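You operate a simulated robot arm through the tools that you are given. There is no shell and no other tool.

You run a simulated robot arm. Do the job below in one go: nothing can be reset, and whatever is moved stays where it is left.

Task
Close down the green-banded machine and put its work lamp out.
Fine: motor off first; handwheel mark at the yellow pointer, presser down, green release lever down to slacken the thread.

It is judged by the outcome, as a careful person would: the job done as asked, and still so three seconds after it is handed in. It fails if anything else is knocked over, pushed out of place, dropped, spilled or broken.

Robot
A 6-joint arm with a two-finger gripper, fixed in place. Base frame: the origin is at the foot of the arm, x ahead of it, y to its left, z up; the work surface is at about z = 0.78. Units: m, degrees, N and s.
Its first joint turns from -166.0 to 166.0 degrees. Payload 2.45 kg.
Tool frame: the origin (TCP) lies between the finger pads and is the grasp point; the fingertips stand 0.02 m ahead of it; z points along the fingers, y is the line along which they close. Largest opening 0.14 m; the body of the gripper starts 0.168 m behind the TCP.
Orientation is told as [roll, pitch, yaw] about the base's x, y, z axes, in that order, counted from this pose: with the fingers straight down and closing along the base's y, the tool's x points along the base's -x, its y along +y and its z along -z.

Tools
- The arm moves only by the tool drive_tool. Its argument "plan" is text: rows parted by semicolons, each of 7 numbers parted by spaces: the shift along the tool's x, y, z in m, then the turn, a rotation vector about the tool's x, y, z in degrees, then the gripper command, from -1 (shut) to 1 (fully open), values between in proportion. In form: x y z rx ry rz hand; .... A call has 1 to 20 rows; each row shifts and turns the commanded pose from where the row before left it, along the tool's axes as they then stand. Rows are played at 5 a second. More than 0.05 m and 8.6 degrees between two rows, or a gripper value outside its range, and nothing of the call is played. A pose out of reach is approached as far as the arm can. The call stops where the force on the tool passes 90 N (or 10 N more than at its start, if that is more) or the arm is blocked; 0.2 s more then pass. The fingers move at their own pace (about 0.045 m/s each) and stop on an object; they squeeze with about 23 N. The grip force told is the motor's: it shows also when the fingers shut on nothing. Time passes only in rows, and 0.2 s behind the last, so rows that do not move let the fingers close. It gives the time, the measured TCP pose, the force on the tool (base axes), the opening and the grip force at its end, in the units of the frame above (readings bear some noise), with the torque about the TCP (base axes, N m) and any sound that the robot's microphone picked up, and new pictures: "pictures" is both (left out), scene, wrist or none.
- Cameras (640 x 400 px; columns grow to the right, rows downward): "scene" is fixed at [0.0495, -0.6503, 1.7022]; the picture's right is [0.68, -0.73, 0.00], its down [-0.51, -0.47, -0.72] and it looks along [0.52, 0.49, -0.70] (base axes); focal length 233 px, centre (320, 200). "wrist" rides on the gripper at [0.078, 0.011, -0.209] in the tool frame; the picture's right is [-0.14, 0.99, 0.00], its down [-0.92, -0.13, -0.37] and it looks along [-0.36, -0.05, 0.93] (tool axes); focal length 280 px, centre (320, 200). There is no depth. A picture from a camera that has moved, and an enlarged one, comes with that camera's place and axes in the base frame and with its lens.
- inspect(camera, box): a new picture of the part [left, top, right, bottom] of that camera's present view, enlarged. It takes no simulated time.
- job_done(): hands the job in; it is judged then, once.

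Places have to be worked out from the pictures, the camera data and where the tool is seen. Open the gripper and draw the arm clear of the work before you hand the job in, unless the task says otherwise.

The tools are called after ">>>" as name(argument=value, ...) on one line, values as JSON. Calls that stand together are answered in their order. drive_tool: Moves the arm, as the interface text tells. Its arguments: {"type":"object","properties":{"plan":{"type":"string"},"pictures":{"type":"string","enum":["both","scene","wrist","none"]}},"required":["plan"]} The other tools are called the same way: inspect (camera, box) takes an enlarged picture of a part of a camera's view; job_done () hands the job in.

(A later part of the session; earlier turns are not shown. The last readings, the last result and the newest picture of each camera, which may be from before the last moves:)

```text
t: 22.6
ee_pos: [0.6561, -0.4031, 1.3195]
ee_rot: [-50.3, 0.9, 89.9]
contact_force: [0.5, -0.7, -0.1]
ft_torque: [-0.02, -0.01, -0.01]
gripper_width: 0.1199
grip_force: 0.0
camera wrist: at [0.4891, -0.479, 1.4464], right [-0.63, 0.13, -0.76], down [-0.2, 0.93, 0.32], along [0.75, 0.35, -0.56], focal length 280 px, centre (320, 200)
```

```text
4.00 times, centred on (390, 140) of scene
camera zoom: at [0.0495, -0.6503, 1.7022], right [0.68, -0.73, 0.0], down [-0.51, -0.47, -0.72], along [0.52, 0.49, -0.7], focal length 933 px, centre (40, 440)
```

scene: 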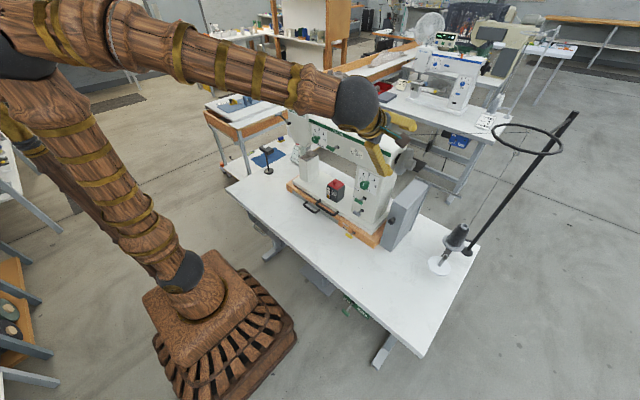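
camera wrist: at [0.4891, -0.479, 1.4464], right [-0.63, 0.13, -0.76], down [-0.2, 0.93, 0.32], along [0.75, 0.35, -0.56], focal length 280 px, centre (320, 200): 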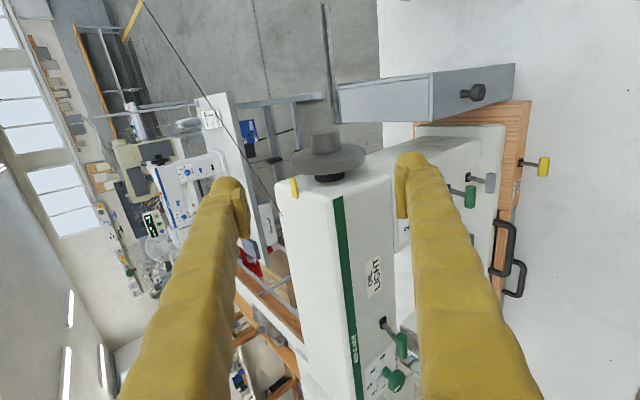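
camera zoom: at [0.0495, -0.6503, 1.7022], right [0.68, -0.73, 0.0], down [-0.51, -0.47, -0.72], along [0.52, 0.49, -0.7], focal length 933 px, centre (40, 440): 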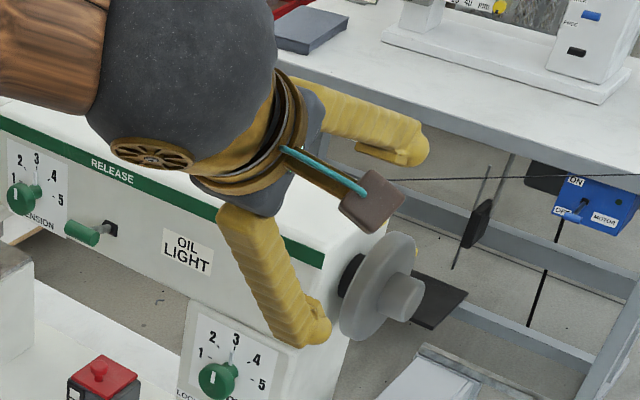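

The bulky fingers opened to the rim's width would come close to the thread, so the hub knob is safer to grip. It has radius about 0.019 and runs y -0.402 to -0.429. I narrow the gripper, shift outward in y and reduce the tilt to about 27° so one roll toward me can cover about 75°.

>>> drive_tool(plan="0.012 0 -0.02 0 -0.58 0.69 -0.14;0.011 0 -0.01 -7.7 0 0 -0.14;0 0 0 -7.7 0 0 -0.14;0 0 0 -7.7 0 0 -0.14", pictures="both")

>>> inspect(camera="wrist", box=[160, 60, 440, 240])

```text
t: 23.6
ee_pos: [0.6341, -0.4269, 1.3399]
ee_rot: [-26.9, 0.1, 89.9]
contact_force: [0.2, 0.4, 0.3]
ft_torque: [-0.01, 0.01, 0.0]
gripper_width: 0.0598
grip_force: 0.1
camera wrist: at [0.5293, -0.5042, 1.5207], right [-0.88, 0.14, -0.45], down [-0.05, 0.92, 0.39], along [0.47, 0.36, -0.81], focal length 280 px, centre (320, 200)
```

scene: 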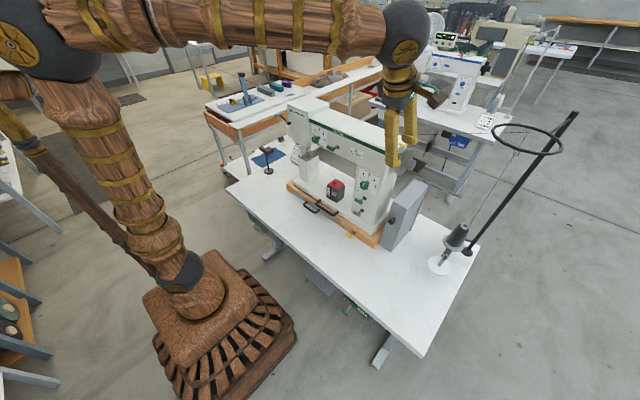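
wrist: 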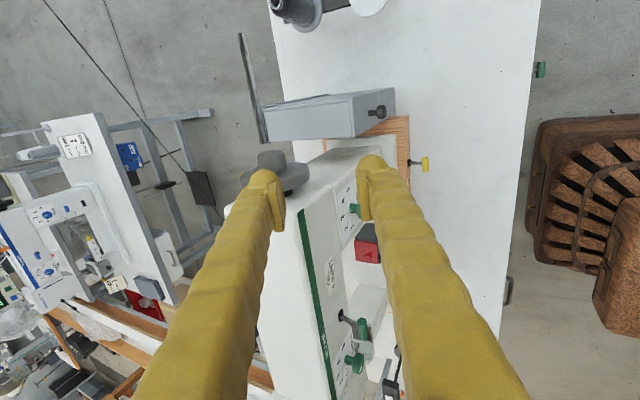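

```text
2.22 times, centred on (300, 150) of wrist
camera zoom: at [0.5293, -0.5042, 1.5207], right [-0.88, 0.14, -0.45], down [-0.05, 0.92, 0.39], along [0.47, 0.36, -0.81], focal length 623 px, centre (364, 311)
```

zoom: 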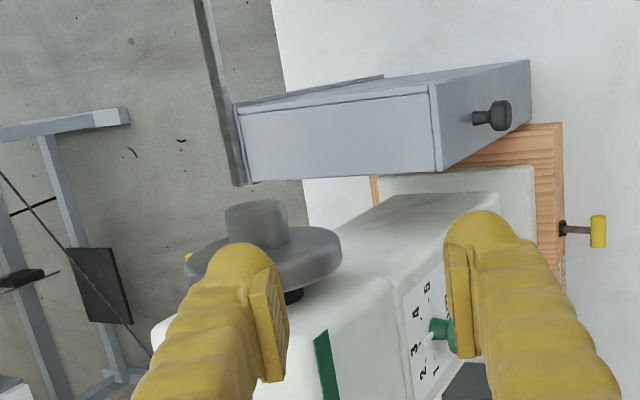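

The tool is at 27° tilt with a 0.06 m opening. I shift sideways so the tool axis passes through the hub axis, then look before going in.

>>> drive_tool(plan="0 -0.034 0.02 0 0 0 -0.14;0 -0.034 0.02 0 0 0 -0.14;0 0 0 0 0 0 -0.14", pictures="both")

>>> inspect(camera="wrist", box=[220, 80, 420, 220])

>>> inspect(camera="scene", box=[360, 80, 460, 180])

```text
t: 24.4
ee_pos: [0.7126, -0.4282, 1.3338]
ee_rot: [-26.9, 0.0, 89.9]
contact_force: [0.2, -0.7, 0.0]
ft_torque: [-0.04, -0.01, 0.0]
gripper_width: 0.06
grip_force: 0.1
camera wrist: at [0.6079, -0.5053, 1.5158], right [-0.88, 0.14, -0.45], down [-0.05, 0.92, 0.39], along [0.47, 0.36, -0.81], focal length 280 px, centre (320, 200)
```

scene: 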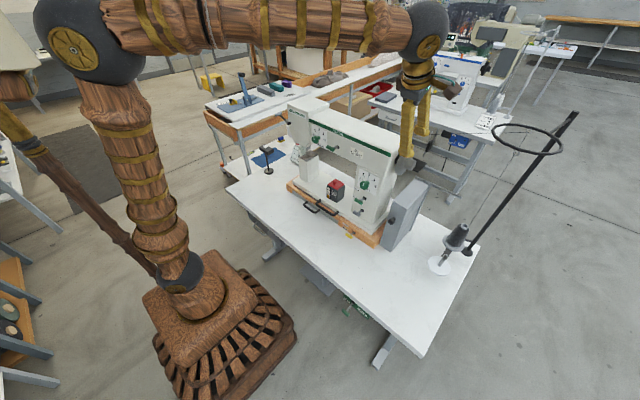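
wrist: 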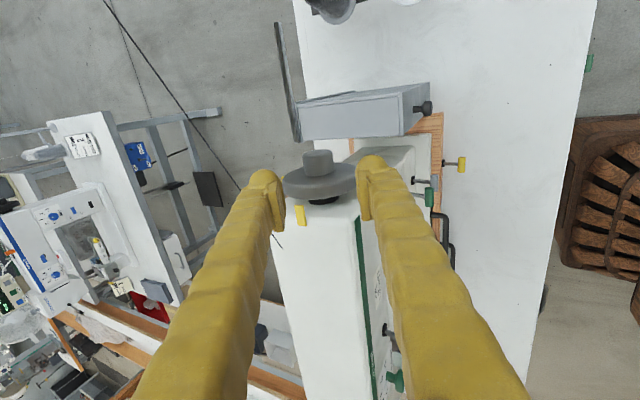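

```text
2.86 times, centred on (320, 150) of wrist
camera zoom: at [0.6079, -0.5053, 1.5158], right [-0.88, 0.14, -0.45], down [-0.05, 0.92, 0.39], along [0.47, 0.36, -0.81], focal length 801 px, centre (320, 343)
```

zoom: 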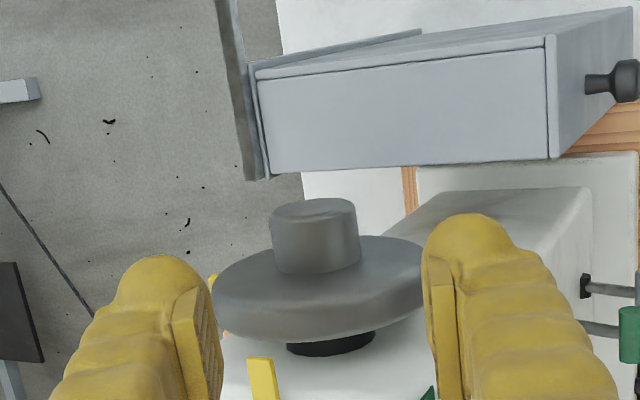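

```text
4.00 times, centred on (410, 130) of scene
camera zoom: at [0.0495, -0.6503, 1.7022], right [0.68, -0.73, 0.0], down [-0.51, -0.47, -0.72], along [0.52, 0.49, -0.7], focal length 933 px, centre (-40, 480)
```

zoom: 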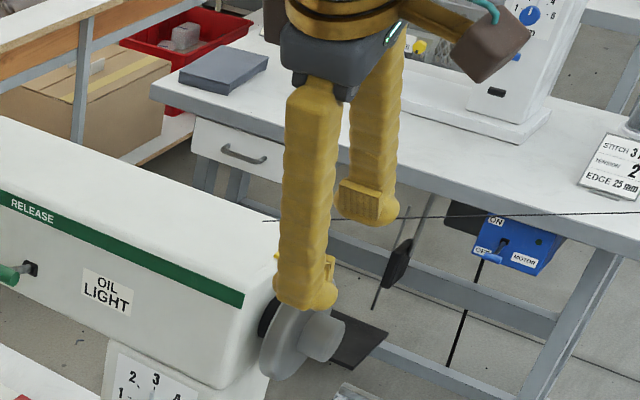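

The hub sits centred between the fingers and the thread stays outside the rear finger. I go in along the tool axis, stopping short of full depth first.

>>> drive_tool(plan="0 0 0.035 0 0 0 -0.14;0 0 0.035 0 0 0 -0.14;0 0 0.03 0 0 0 -0.14;0 0 0.025 0 0 0 -0.14", pictures="both")

>>> inspect(camera="wrist", box=[220, 80, 420, 220])

>>> inspect(camera="scene", box=[360, 100, 460, 190])

```text
t: 25.4
ee_pos: [0.7707, -0.4258, 1.2236]
ee_rot: [-27.0, 0.0, 89.9]
contact_force: [0.7, -0.4, -0.6]
ft_torque: [0.01, -0.01, 0.01]
gripper_width: 0.0605
grip_force: 0.0
camera wrist: at [0.6653, -0.5049, 1.403], right [-0.88, 0.14, -0.45], down [-0.05, 0.92, 0.39], along [0.47, 0.36, -0.8], focal length 280 px, centre (320, 200)
```

scene: 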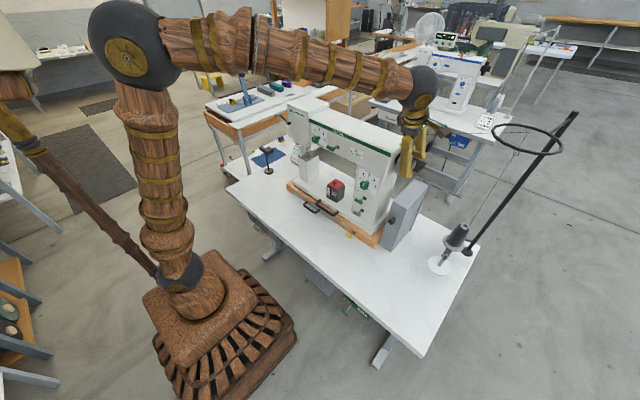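
wrist: 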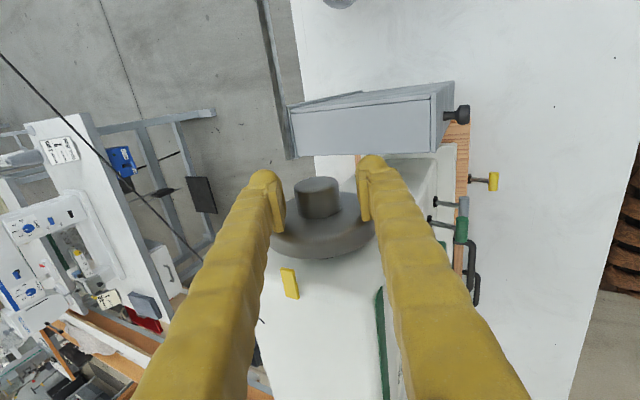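

```text
2.86 times, centred on (320, 150) of wrist
camera zoom: at [0.6653, -0.5049, 1.403], right [-0.88, 0.14, -0.45], down [-0.05, 0.92, 0.39], along [0.47, 0.36, -0.8], focal length 801 px, centre (320, 343)
```

zoom: 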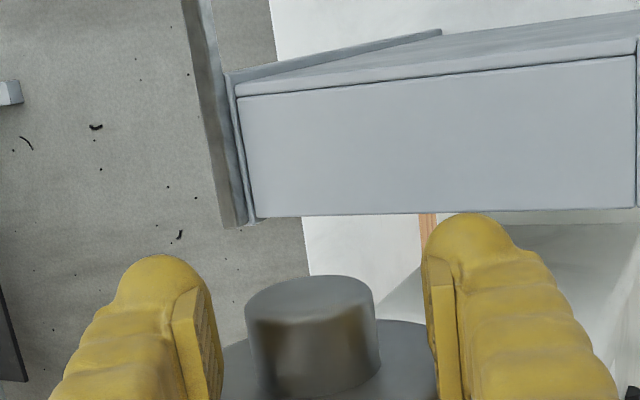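

```text
4.44 times, centred on (410, 145) of scene
camera zoom: at [0.0495, -0.6503, 1.7022], right [0.68, -0.73, 0.0], down [-0.51, -0.47, -0.72], along [0.52, 0.49, -0.7], focal length 1037 px, centre (-80, 444)
```

zoom: 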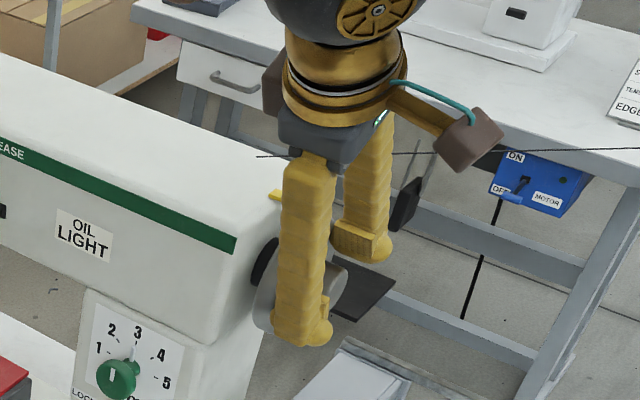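

The hub is centred between the pads with no contact. I go the last 14 mm and close on the hub.

>>> drive_tool(plan="0 0 0.014 0 0 0 -0.14;0 0 0 0 0 0 -0.14;0 0 0 0 0 0 -1;0 0 0 0 0 0 -1;0 0 0 0 0 0 -1", pictures="wrist")

>>> inspect(camera="wrist", box=[220, 80, 420, 220])

```text
t: 26.6
ee_pos: [0.777, -0.427, 1.212]
ee_rot: [-27.2, 0.1, 89.9]
contact_force: [40.1, -2.4, 23.9]
ft_torque: [-0.28, -0.55, -0.71]
gripper_width: 0.0402
grip_force: 23.1
camera wrist: at [0.6721, -0.5045, 1.3928], right [-0.88, 0.14, -0.45], down [-0.05, 0.92, 0.39], along [0.47, 0.36, -0.8], focal length 280 px, centre (320, 200)
```

wrist: 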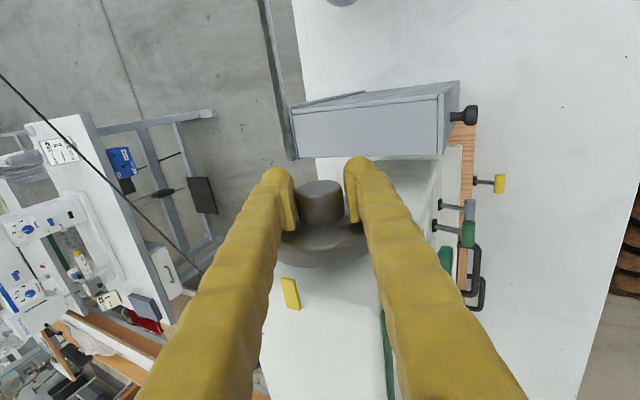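

```text
2.86 times, centred on (320, 150) of wrist
camera zoom: at [0.6721, -0.5045, 1.3928], right [-0.88, 0.14, -0.45], down [-0.05, 0.92, 0.39], along [0.47, 0.36, -0.8], focal length 801 px, centre (320, 343)
```

zoom: 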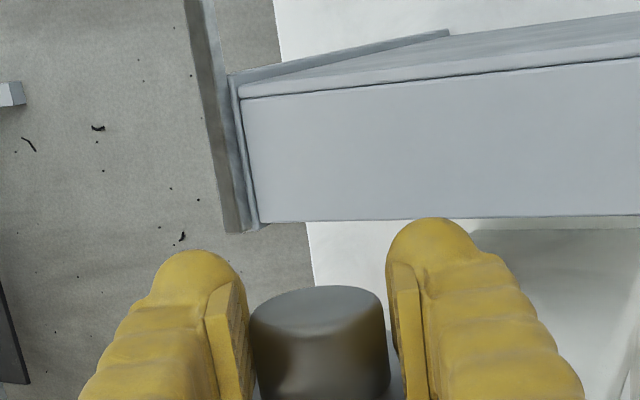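

The fingers hold the hub at 0.040 m, but a 47 N side load shows the rear finger is pressing harder. I shift a couple of millimetres toward that side to centre the grip and relax the load.

>>> drive_tool(plan="0 -0.0015 0 0 0 0 -1;0 0 0 0 0 0 -1", pictures="none")

```text
t: 27.2
ee_pos: [0.7783, -0.4276, 1.2111]
ee_rot: [-27.1, 0.0, 89.8]
contact_force: [36.8, -4.0, 28.8]
ft_torque: [-0.29, -0.66, -0.74]
gripper_width: 0.0401
grip_force: 22.8
```

The load hardly changed, so the front finger may still be off the hub. I shift another 3 mm the same way and compare.

>>> drive_tool(plan="0 -0.0015 0 0 0 0 -1;0 -0.0015 0 0 0 0 -1;0 0 0 0 0 0 -1", pictures="wrist")

>>> inspect(camera="wrist", box=[260, 140, 400, 240])

```text
t: 28.0
ee_pos: [0.7796, -0.4257, 1.2113]
ee_rot: [-27.0, 0.0, 89.9]
contact_force: [13.0, -10.1, 22.7]
ft_torque: [0.05, -0.21, -0.25]
gripper_width: 0.0375
grip_force: 44.4
camera wrist: at [0.6748, -0.5048, 1.3927], right [-0.88, 0.14, -0.45], down [-0.05, 0.92, 0.39], along [0.47, 0.37, -0.81], focal length 280 px, centre (320, 200)
```

wrist: 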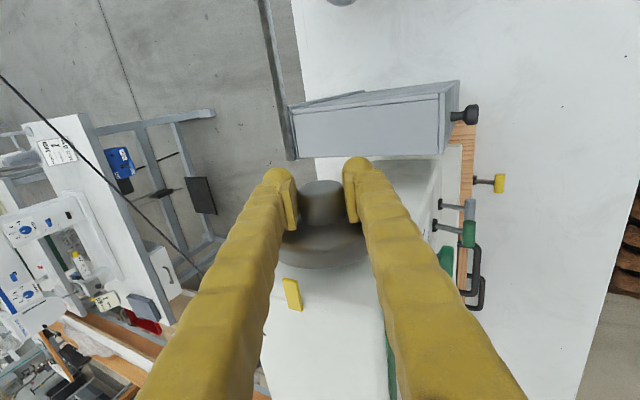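

```text
4.00 times, centred on (330, 190) of wrist
camera zoom: at [0.6748, -0.5048, 1.3927], right [-0.88, 0.14, -0.45], down [-0.05, 0.92, 0.39], along [0.47, 0.37, -0.81], focal length 1122 px, centre (280, 240)
```

zoom: 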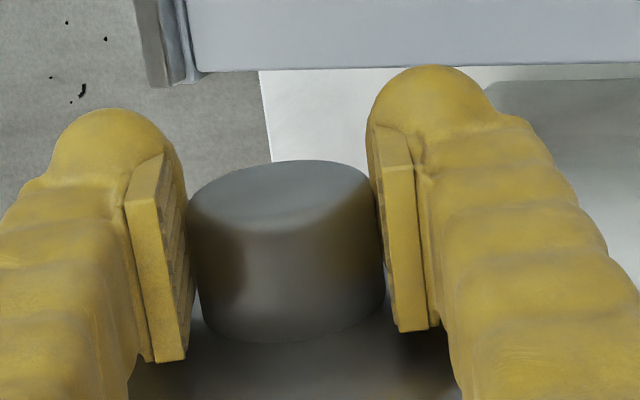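

Both pads now bear on the hub (0.0375 m, grip 44 N) and the centre is near (0.779, 1.211). I start rolling the wheel toward me in small steps and watch forces.

>>> drive_tool(plan="0 -0.0005 0 4 0 0 -1;0 0 0 5 0 0 -1;0 0 0 5 0 0 -1", pictures="wrist")

>>> inspect(camera="scene", box=[380, 120, 440, 180])

```text
t: 28.8
ee_pos: [0.7791, -0.4264, 1.2094]
ee_rot: [-40.9, -0.2, 89.9]
contact_force: [-54.1, -14.5, -20.0]
ft_torque: [-0.71, 0.57, 0.25]
gripper_width: 0.0376
grip_force: 45.0
camera wrist: at [0.6337, -0.5049, 1.3599], right [-0.75, 0.14, -0.65], down [-0.14, 0.92, 0.36], along [0.65, 0.37, -0.67], focal length 280 px, centre (320, 200)
```

wrist: 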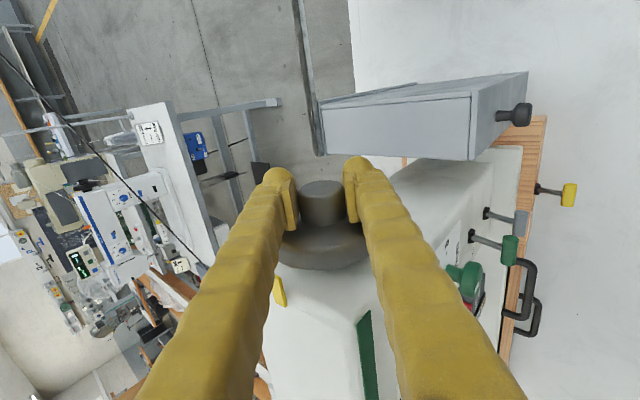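

```text
6.67 times, centred on (410, 150) of scene
camera zoom: at [0.0495, -0.6503, 1.7022], right [0.68, -0.73, 0.0], down [-0.51, -0.47, -0.72], along [0.52, 0.49, -0.7], focal length 1555 px, centre (-280, 533)
```

zoom: 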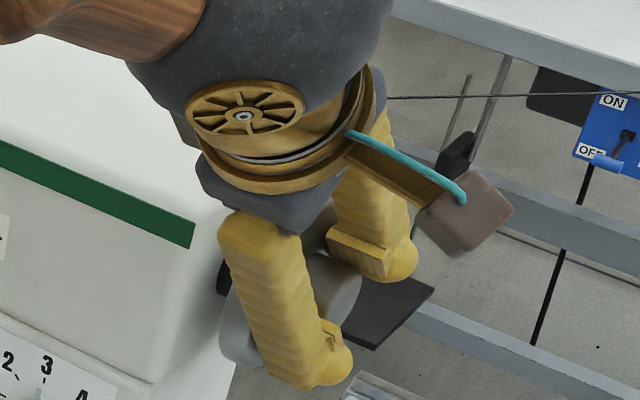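

The side load reversed to about 55 N, which tells me the real axis is a bit lower, near (0.780, 1.206). I correct the tool centre by a few millimetres before rolling on.

>>> drive_tool(plan="0 0.001 0.0015 0 0 0 -1;0 0 0.0015 0 0 0 -1;0 0 0 0 0 0 -1", pictures="none")

```text
t: 29.6
ee_pos: [0.7821, -0.425, 1.2071]
ee_rot: [-40.7, -0.3, 89.9]
contact_force: [-47.5, -12.3, -53.3]
ft_torque: [-0.7, 0.35, 0.51]
gripper_width: 0.0373
grip_force: 45.2
```

The load grew instead, so I'll stop guessing. I open the fingers to release the stored force, read the free pose, and check whether the wheel actually turned.

>>> drive_tool(plan="0 0 0 0 0 0 -0.14;0 0 0 0 0 0 -0.14;0 0 0 0 0 0 -0.14", pictures="wrist")

>>> inspect(camera="wrist", box=[240, 130, 400, 310])

>>> inspect(camera="scene", box=[390, 140, 430, 180])

```text
t: 30.4
ee_pos: [0.7821, -0.4271, 1.2098]
ee_rot: [-41.1, -0.1, 89.9]
contact_force: [0.4, 0.8, 0.0]
ft_torque: [0.03, 0.01, 0.02]
gripper_width: 0.0602
grip_force: 0.2
camera wrist: at [0.6366, -0.5042, 1.3601], right [-0.75, 0.14, -0.65], down [-0.14, 0.92, 0.36], along [0.65, 0.36, -0.67], focal length 280 px, centre (320, 200)
```

wrist: 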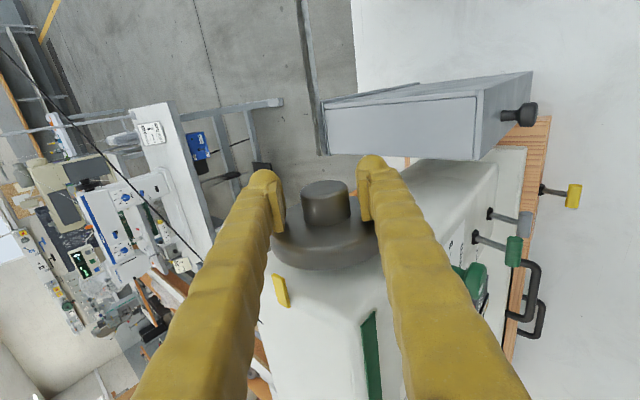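

```text
2.22 times, centred on (320, 220) of wrist
camera zoom: at [0.6366, -0.5042, 1.3601], right [-0.75, 0.14, -0.65], down [-0.14, 0.92, 0.36], along [0.65, 0.36, -0.67], focal length 623 px, centre (320, 156)
```

zoom: 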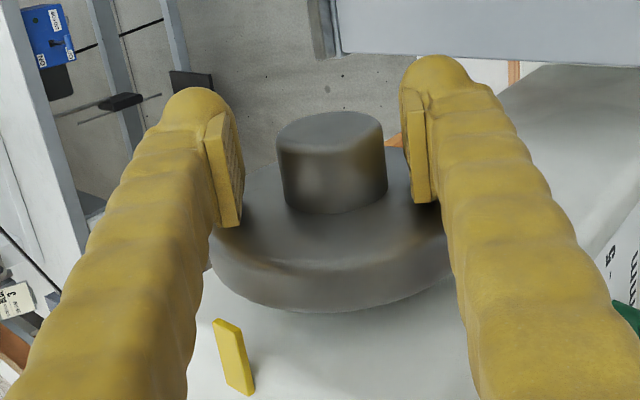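

```text
10.00 times, centred on (410, 160) of scene
camera zoom: at [0.0495, -0.6503, 1.7022], right [0.68, -0.73, 0.0], down [-0.51, -0.47, -0.72], along [0.52, 0.49, -0.7], focal length 2333 px, centre (-580, 600)
```

zoom: 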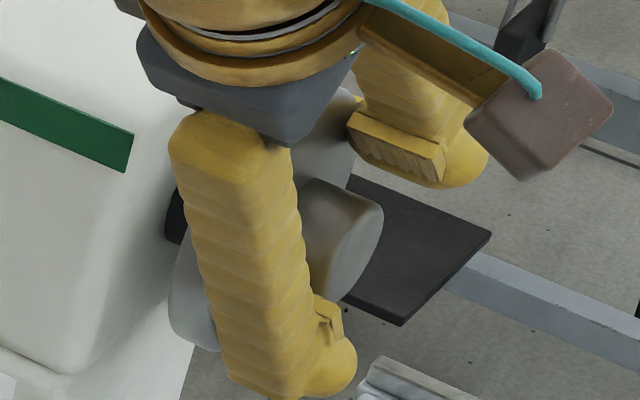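

The free pose reads (0.782, 1.210) and the mark seems to have moved a little toward the top. The hub looks offset toward the front finger, so I zoom to measure it.

>>> inspect(camera="wrist", box=[270, 150, 390, 240])

```text
4.44 times, centred on (330, 195) of wrist
camera zoom: at [0.6366, -0.5042, 1.3601], right [-0.75, 0.14, -0.65], down [-0.14, 0.92, 0.36], along [0.65, 0.36, -0.67], focal length 1246 px, centre (276, 222)
```

zoom: 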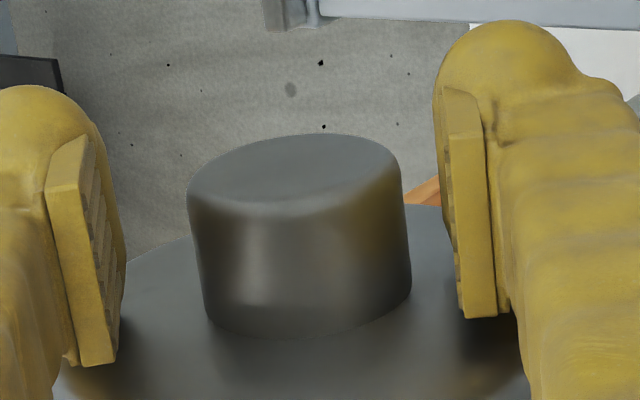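

The hub axis is 3.9 mm toward the front finger relative to the gripper centre. I shift by that amount, and slightly deeper, then close again and check the balance.

>>> drive_tool(plan="0 0.0039 0.0015 0 0 0 -0.14;0 0 0 0 0 0 -0.14;0 0 0 0 0 0 -0.35;0 0 0 0 0 0 -1;0 0 0 0 0 0 -1;0 0 0 0 0 0 -1", pictures="wrist")

>>> inspect(camera="wrist", box=[270, 150, 390, 240])

```text
t: 31.8
ee_pos: [0.7809, -0.4259, 1.2068]
ee_rot: [-41.1, 0.0, 89.9]
contact_force: [27.0, -2.2, 13.7]
ft_torque: [0.15, -0.18, -0.27]
gripper_width: 0.0375
grip_force: 45.2
camera wrist: at [0.6347, -0.5039, 1.3569], right [-0.75, 0.14, -0.65], down [-0.14, 0.92, 0.36], along [0.65, 0.36, -0.67], focal length 280 px, centre (320, 200)
```

wrist: 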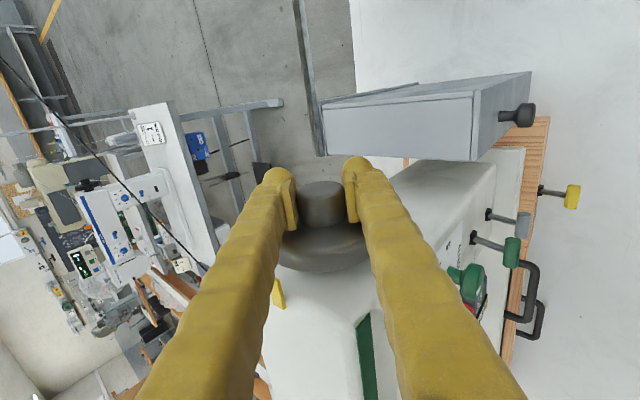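

```text
4.44 times, centred on (330, 195) of wrist
camera zoom: at [0.6347, -0.5039, 1.3569], right [-0.75, 0.14, -0.65], down [-0.14, 0.92, 0.36], along [0.65, 0.36, -0.67], focal length 1246 px, centre (276, 222)
```

zoom: 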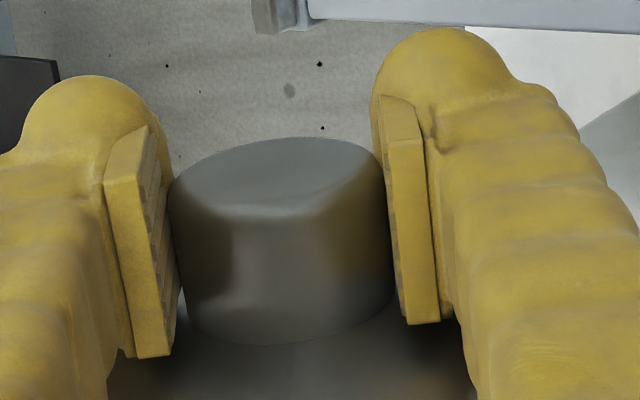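

The offset is now only about 29 N, roughly 1 mm. I nudge 1 mm back, roll a few degrees at a time, and rebalance using the force readings.

>>> drive_tool(plan="0 -0.0011 0 0 0 0 -1;0 0 0 4 0 0 -1;0 0 0 4 0 0 -1", pictures="none")

```text
t: 32.6
ee_pos: [0.781, -0.4269, 1.206]
ee_rot: [-49.0, -0.1, 89.9]
contact_force: [-2.9, -4.7, 9.4]
ft_torque: [0.31, -0.01, 0.12]
gripper_width: 0.0371
grip_force: 45.2
```

The load is now balanced at about 10 N. I continue rolling from 49° to about 73°.

>>> drive_tool(plan="0 0 0 4 0 0 -1;0 0 0 4 0 0 -1;0 0 0 4 0 0 -1", pictures="none")

>>> drive_tool(plan="0 0 0 4 0 0 -1;0 0 0 4 0 0 -1;0 0 0 4 0 0 -1", pictures="wrist")

>>> inspect(camera="wrist", box=[240, 130, 400, 310])

>>> inspect(camera="scene", box=[385, 135, 435, 180])

```text
t: 33.0
ee_pos: [0.7815, -0.4264, 1.2052]
ee_rot: [-50.8, -0.5, 89.6]
contact_force: [-4.3, -5.2, -7.9]
ft_torque: [-0.2, 0.03, 0.04]
gripper_width: 0.0367
grip_force: 45.2
out of reach, approached as far as the arm can: row 1, 2
stopped in row 2: the force on the tool passed its limit at 98 N (the readings are from after the stop); the commanded pose is now the measured one
```

```text
t: 33.8
ee_pos: [0.7827, -0.425, 1.2048]
ee_rot: [-50.8, -0.4, 89.6]
contact_force: [-5.3, -13.5, -22.0]
ft_torque: [-0.49, 0.08, 0.03]
gripper_width: 0.0366
grip_force: 44.6
out of reach, approached as far as the arm can: row 1, 2, 3
camera wrist: at [0.6118, -0.5039, 1.3274], right [-0.62, 0.15, -0.77], down [-0.2, 0.92, 0.34], along [0.76, 0.36, -0.54], focal length 280 px, centre (320, 200)
```

wrist: 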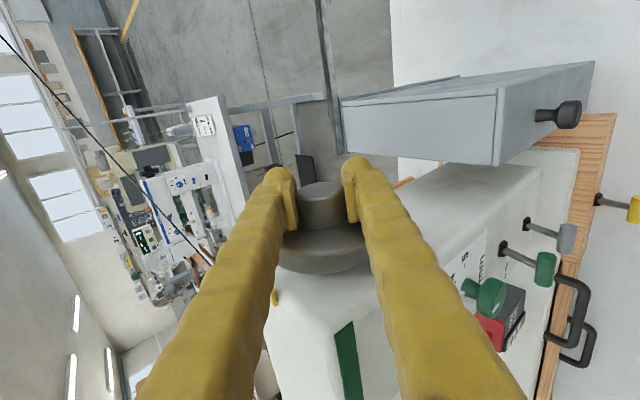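

```text
2.22 times, centred on (320, 220) of wrist
camera zoom: at [0.6118, -0.5039, 1.3274], right [-0.62, 0.15, -0.77], down [-0.2, 0.92, 0.34], along [0.76, 0.36, -0.54], focal length 623 px, centre (320, 156)
```

zoom: 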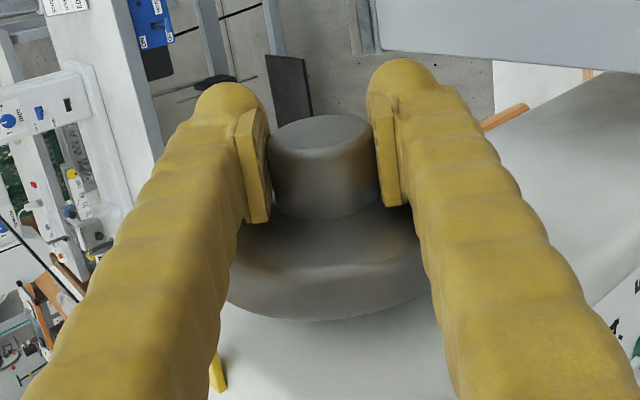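

```text
8.89 times, centred on (410, 158) of scene
camera zoom: at [0.0495, -0.6503, 1.7022], right [0.68, -0.73, 0.0], down [-0.51, -0.47, -0.72], along [0.52, 0.49, -0.7], focal length 2074 px, centre (-480, 578)
```

zoom: 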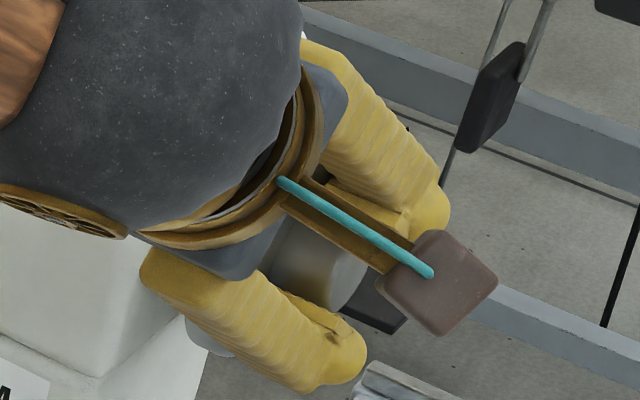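

Tilting further than about 51° is out of the arm's wrist range here, so I'll turn the wheel in several shorter strokes. I release, back off along the tool axis, and check how far the mark moved.

>>> drive_tool(plan="0 0 0 0 0 0 -0.2;0 0 0 0 0 0 -0.2;0 0 -0.03 0 0 0 -0.2;0 0 -0.04 0 0 0 -0.2;0 0 -0.04 0 0 0 -0.2", pictures="both")

>>> inspect(camera="wrist", box=[250, 110, 410, 230])

>>> inspect(camera="scene", box=[385, 135, 435, 180])

```text
t: 35.0
ee_pos: [0.6973, -0.4264, 1.2744]
ee_rot: [-50.9, -0.5, 89.6]
contact_force: [1.1, -0.1, 0.2]
ft_torque: [-0.04, -0.03, 0.03]
gripper_width: 0.056
grip_force: 0.0
camera wrist: at [0.527, -0.5038, 1.3975], right [-0.62, 0.15, -0.77], down [-0.2, 0.92, 0.34], along [0.76, 0.36, -0.54], focal length 280 px, centre (320, 200)
```

scene: 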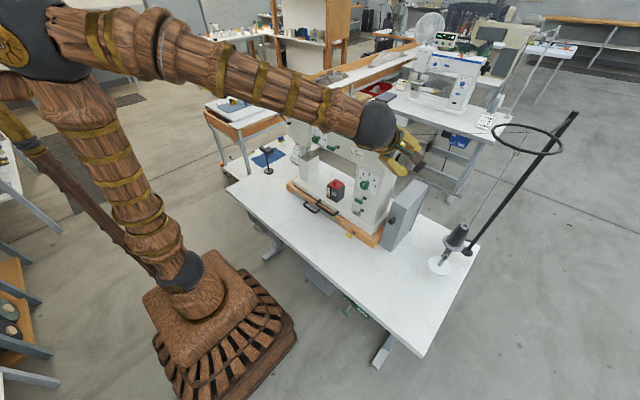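
wrist: 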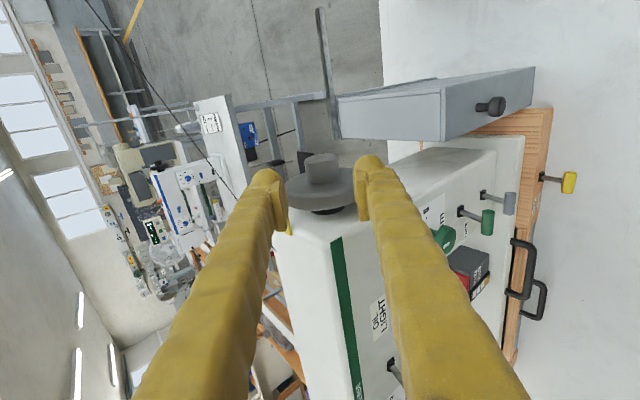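

```text
3.33 times, centred on (330, 170) of wrist
camera zoom: at [0.527, -0.5038, 1.3975], right [-0.62, 0.15, -0.77], down [-0.2, 0.92, 0.34], along [0.76, 0.36, -0.54], focal length 935 px, centre (287, 300)
```

zoom: 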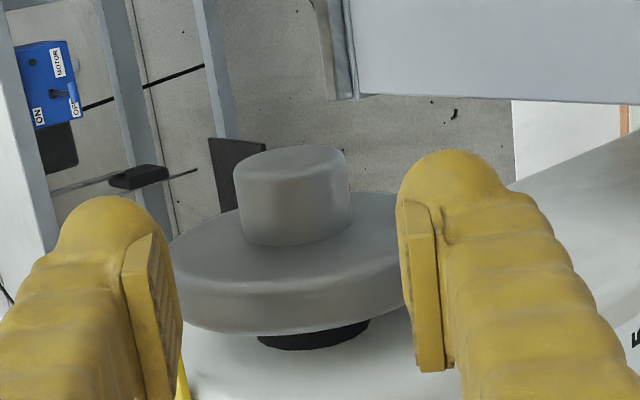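

```text
8.89 times, centred on (410, 158) of scene
camera zoom: at [0.0495, -0.6503, 1.7022], right [0.68, -0.73, 0.0], down [-0.51, -0.47, -0.72], along [0.52, 0.49, -0.7], focal length 2074 px, centre (-480, 578)
```

zoom: 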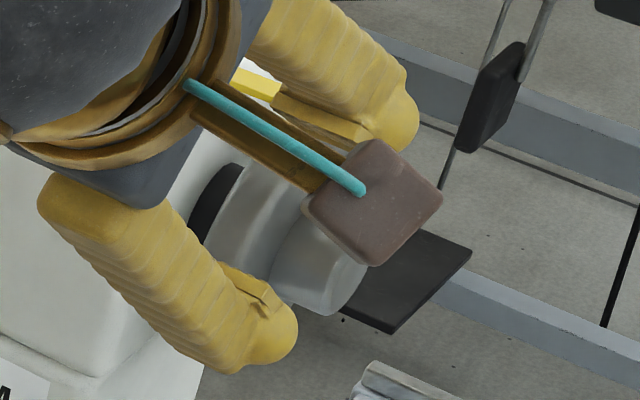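

The mark isn't visible from here. I rotate the tool back to about 20° tilt, which is also the next pre-grasp angle, and look at the rim from there.

>>> drive_tool(plan="0 0 -0.01 -7.7 0 -0.64 -0.2;0 0 0 -7.7 0 0 -0.2;0 0 0 -7.7 0 0 -0.2;0 0 0 -7.7 0 0 -0.2;0 -0.028 -0.023 0 0 0 -0.2;0 -0.028 -0.023 0 0 0 -0.2;0 0 0 0 0 0 -0.2", pictures="both")

>>> inspect(camera="wrist", box=[250, 110, 410, 230])

>>> inspect(camera="scene", box=[385, 135, 435, 180])

```text
t: 36.6
ee_pos: [0.7258, -0.4246, 1.3446]
ee_rot: [-20.1, 0.0, 90.0]
contact_force: [0.4, -0.1, 0.7]
ft_torque: [0.0, 0.01, 0.04]
gripper_width: 0.0557
grip_force: 0.1
camera wrist: at [0.6434, -0.5032, 1.5364], right [-0.93, 0.14, -0.34], down [-0.01, 0.92, 0.39], along [0.37, 0.37, -0.86], focal length 280 px, centre (320, 200)
```

scene: 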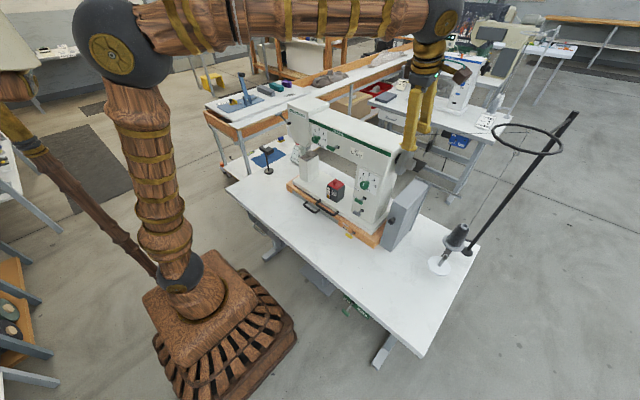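
wrist: 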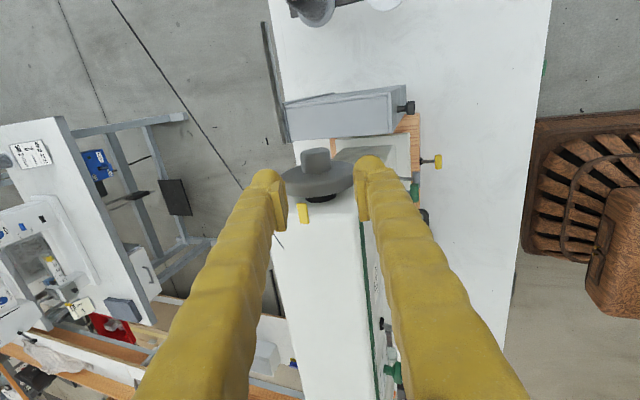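

```text
3.33 times, centred on (330, 170) of wrist
camera zoom: at [0.6434, -0.5032, 1.5364], right [-0.93, 0.14, -0.34], down [-0.01, 0.92, 0.39], along [0.37, 0.37, -0.86], focal length 935 px, centre (287, 300)
```

zoom: 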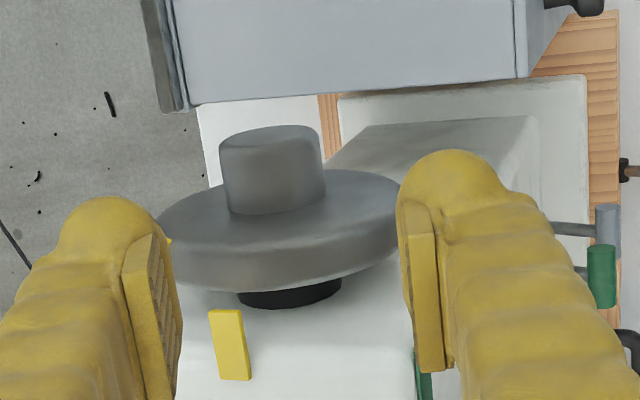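

```text
8.89 times, centred on (410, 158) of scene
camera zoom: at [0.0495, -0.6503, 1.7022], right [0.68, -0.73, 0.0], down [-0.51, -0.47, -0.72], along [0.52, 0.49, -0.7], focal length 2074 px, centre (-480, 578)
```

zoom: 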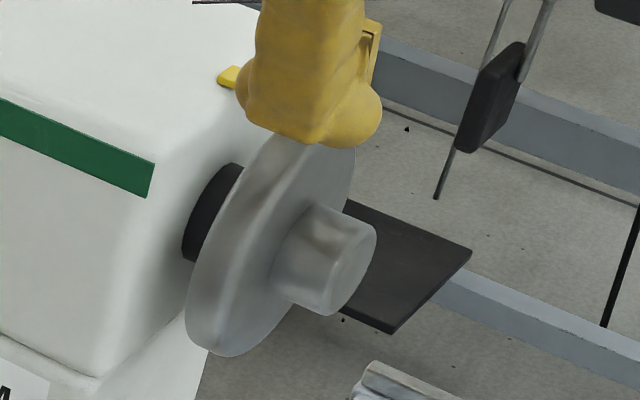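

The mark has left its old place, so the wheel did turn. A bit of yellow shows beside the left fingertip, so I open the fingers a little to see it properly.

>>> drive_tool(plan="0 0 0 0 0 0 0.4;0 0 0 0 0 0 0.4;0 0 0 0 0 0 0.4", pictures="wrist")

>>> inspect(camera="wrist", box=[260, 130, 380, 230])

>>> inspect(camera="scene", box=[385, 135, 435, 180])

```text
t: 37.4
ee_pos: [0.7265, -0.4253, 1.3431]
ee_rot: [-20.0, 0.0, 90.0]
contact_force: [-0.6, 0.6, -0.7]
ft_torque: [0.0, -0.04, -0.01]
gripper_width: 0.0982
grip_force: 0.1
camera wrist: at [0.6432, -0.5033, 1.5363], right [-0.93, 0.14, -0.34], down [-0.01, 0.92, 0.39], along [0.37, 0.37, -0.86], focal length 280 px, centre (320, 200)
```

wrist: 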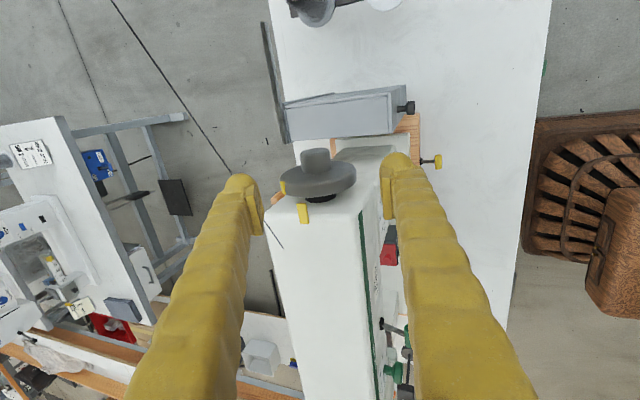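

```text
4.00 times, centred on (320, 180) of wrist
camera zoom: at [0.6432, -0.5033, 1.5363], right [-0.93, 0.14, -0.34], down [-0.01, 0.92, 0.39], along [0.37, 0.37, -0.86], focal length 1122 px, centre (320, 280)
```

zoom: 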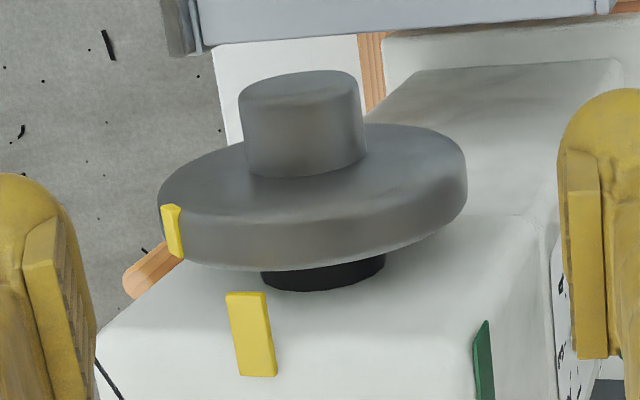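

```text
8.89 times, centred on (410, 158) of scene
camera zoom: at [0.0495, -0.6503, 1.7022], right [0.68, -0.73, 0.0], down [-0.51, -0.47, -0.72], along [0.52, 0.49, -0.7], focal length 2074 px, centre (-480, 578)
```

zoom: 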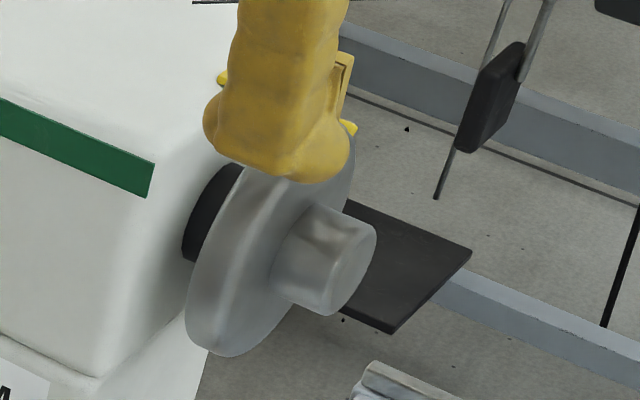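

The mark is now clearly visible at 49° behind top, so the wheel turned about 25° as planned. I go in again at 20° tilt for the second stroke.

>>> drive_tool(plan="0 -0.0052 0 0 0 0 -0.25;0 0 0.03 0 0 0 -0.25;0 0 0.035 0 0 0 -0.25;0 0 0.035 0 0 0 -0.25;0 0 0.03 0 0 0 -0.25;0 0 0.015 0 0 0 -0.25;0 0 0 0 0 0 -0.25", pictures="wrist")

>>> inspect(camera="wrist", box=[270, 150, 390, 240])

>>> inspect(camera="scene", box=[370, 110, 440, 170])

```text
t: 39.0
ee_pos: [0.7803, -0.4255, 1.2097]
ee_rot: [-20.1, 0.0, 90.0]
contact_force: [0.4, -0.4, -1.1]
ft_torque: [-0.02, 0.0, -0.01]
gripper_width: 0.0524
grip_force: 0.0
camera wrist: at [0.698, -0.5038, 1.4013], right [-0.93, 0.14, -0.34], down [-0.01, 0.92, 0.39], along [0.37, 0.37, -0.86], focal length 280 px, centre (320, 200)
```

wrist: 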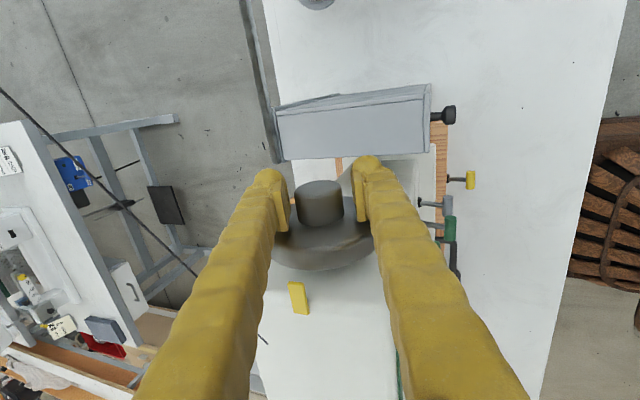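

```text
4.44 times, centred on (330, 195) of wrist
camera zoom: at [0.698, -0.5038, 1.4013], right [-0.93, 0.14, -0.34], down [-0.01, 0.92, 0.39], along [0.37, 0.37, -0.86], focal length 1246 px, centre (276, 222)
```

zoom: 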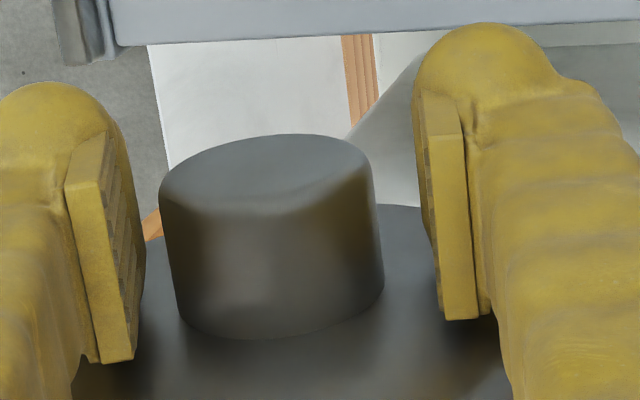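

```text
6.67 times, centred on (405, 140) of scene
camera zoom: at [0.0495, -0.6503, 1.7022], right [0.68, -0.73, 0.0], down [-0.51, -0.47, -0.72], along [0.52, 0.49, -0.7], focal length 1555 px, centre (-247, 600)
```

zoom: 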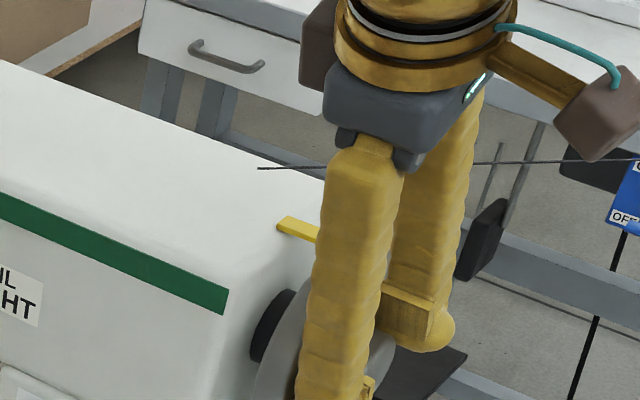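

The hub is close to centred between the pads. I apply a 1.3 mm correction, go 4 mm deeper and close.

>>> drive_tool(plan="0 -0.0013 0.004 0 0 0 -0.25;0 0 0 0 0 0 -0.4;0 0 0 0 0 0 -1;0 0 0 0 0 0 -1;0 0 0 0 0 0 -1", pictures="none")

```text
t: 40.2
ee_pos: [0.7831, -0.425, 1.206]
ee_rot: [-20.2, 0.0, 90.0]
contact_force: [16.1, -3.3, 2.1]
ft_torque: [-0.02, -0.09, -0.2]
gripper_width: 0.0366
grip_force: 45.0
```

The grip is well centred with only 16 N side load. I roll from 20° toward 46°, checking forces part-way.

>>> drive_tool(plan="0 -0.0006 0 3 0 0 -1;0 0 0 4 0 0 -1;0 0 0 4 0 0 -1", pictures="none")

```text
t: 41.0
ee_pos: [0.7826, -0.4258, 1.2037]
ee_rot: [-31.0, -0.1, 89.9]
contact_force: [-3.6, -6.6, -11.7]
ft_torque: [-0.49, 0.03, -0.06]
gripper_width: 0.0363
grip_force: 44.8
```

Forces stay low, around 14 N. I continue to about 47°.

>>> drive_tool(plan="0 0 0 4 0 0 -1;0 0 0 4 0 0 -1;0 0 0 4 0 0 -1;0 0 0 4 0 0 -1", pictures="none")

```text
t: 42.0
ee_pos: [0.7825, -0.4253, 1.2049]
ee_rot: [-47.0, 0.0, 89.9]
contact_force: [-28.4, -4.9, -42.7]
ft_torque: [-0.42, 0.16, -0.13]
gripper_width: 0.0365
grip_force: 45.0
```

That is 27° of travel, with some side load building at the end. I release, back off, and rotate back to view the mark for the third stroke.

>>> drive_tool(plan="0 0 0 0 0 0 -0.2;0 0 0 0 0 0 -0.2;0 0 -0.03 0 0 0 -0.2;0 0 -0.04 0 0 0 -0.2;0 0 -0.04 0 0 0 -0.2;0 0 -0.01 -7.5 0 0 -0.2;0 0 0 -7.5 0 0 0.3;0 0 0 -7.5 0 0 0.3;0 -0.028 -0.023 0 0 0 0.3;0 -0.028 -0.02 0 0 0 0.4;0 0 0 0 0 0 0.4", pictures="wrist")

>>> inspect(camera="wrist", box=[260, 130, 380, 230])

```text
t: 44.4
ee_pos: [0.7289, -0.4254, 1.3516]
ee_rot: [-24.6, 0.0, 90.0]
contact_force: [0.3, 0.4, -0.2]
ft_torque: [0.0, -0.01, 0.02]
gripper_width: 0.098
grip_force: 0.1
camera wrist: at [0.6309, -0.5042, 1.5366], right [-0.9, 0.14, -0.41], down [-0.04, 0.92, 0.39], along [0.43, 0.36, -0.82], focal length 280 px, centre (320, 200)
```

wrist: 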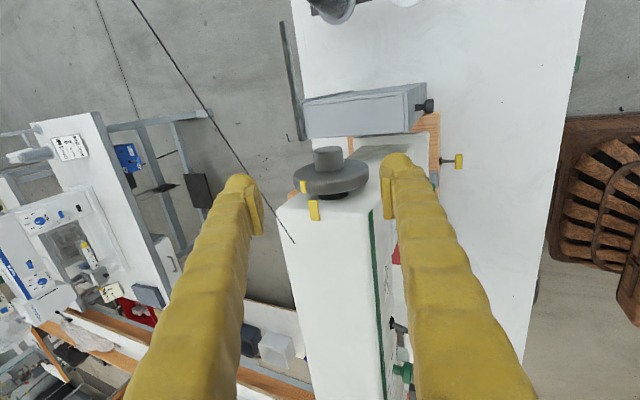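

```text
4.00 times, centred on (320, 180) of wrist
camera zoom: at [0.6309, -0.5042, 1.5366], right [-0.9, 0.14, -0.41], down [-0.04, 0.92, 0.39], along [0.43, 0.36, -0.82], focal length 1122 px, centre (320, 280)
```

zoom: 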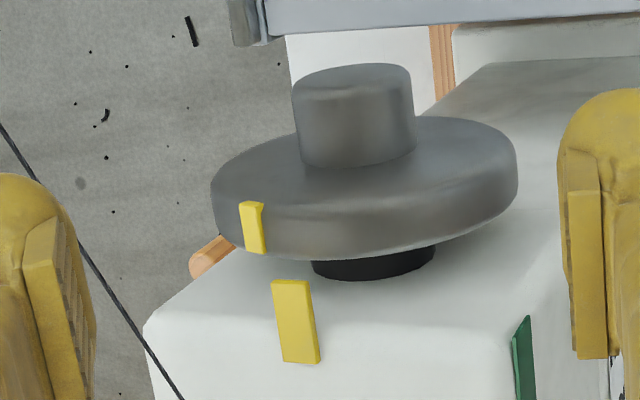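

The mark is now about 22° behind top, and the pointer is essentially at 0° from the axis. I go in for the third stroke of about 22°, correcting lateral alignment by 10 mm from the image.

>>> drive_tool(plan="0 0.010 0 0 0 0 -0.25;0 0 0.03 0 0 0 -0.25;0 0 0.035 0 0 0 -0.25;0 0 0.035 0 0 0 -0.25;0 0 0.03 0 0 0 -0.25;0 0 0.015 0 0 0 -0.25;0 0 0 0 0 0 -0.25", pictures="wrist")

>>> inspect(camera="wrist", box=[270, 150, 390, 240])

```text
t: 46.0
ee_pos: [0.7799, -0.4256, 1.2145]
ee_rot: [-24.6, 0.1, 90.0]
contact_force: [-1.2, 0.2, -0.5]
ft_torque: [0.02, -0.01, 0.01]
gripper_width: 0.0524
grip_force: 0.0
camera wrist: at [0.6828, -0.504, 1.4002], right [-0.9, 0.14, -0.41], down [-0.04, 0.92, 0.39], along [0.43, 0.37, -0.82], focal length 280 px, centre (320, 200)
```

wrist: 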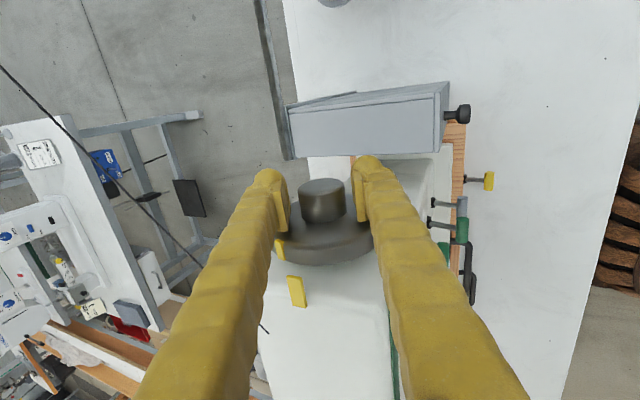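

```text
4.44 times, centred on (330, 195) of wrist
camera zoom: at [0.6828, -0.504, 1.4002], right [-0.9, 0.14, -0.41], down [-0.04, 0.92, 0.39], along [0.43, 0.37, -0.82], focal length 1246 px, centre (276, 222)
```

zoom: 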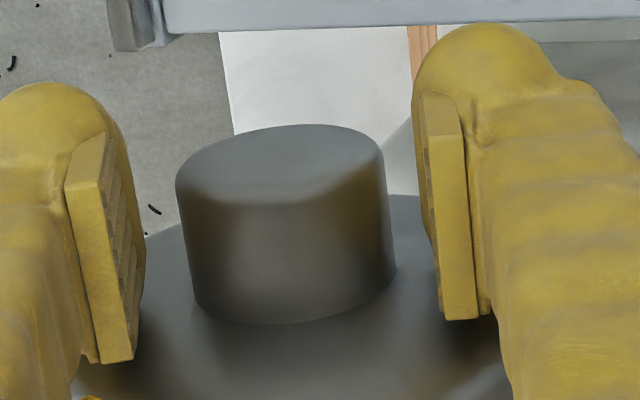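

The hub is nearly centred, about 0.5 mm off. I go 8 mm deeper and close.

>>> drive_tool(plan="0 0.0004 0.0085 0 0 0 -0.25;0 0 0 0 0 0 -0.4;0 0 0 0 0 0 -1;0 0 0 0 0 0 -1;0 0 0 0 0 0 -1", pictures="none")

```text
t: 47.2
ee_pos: [0.7833, -0.4247, 1.2078]
ee_rot: [-24.6, 0.1, 90.1]
contact_force: [-9.3, 3.0, -5.1]
ft_torque: [0.01, 0.06, 0.13]
gripper_width: 0.0374
grip_force: 44.7
```

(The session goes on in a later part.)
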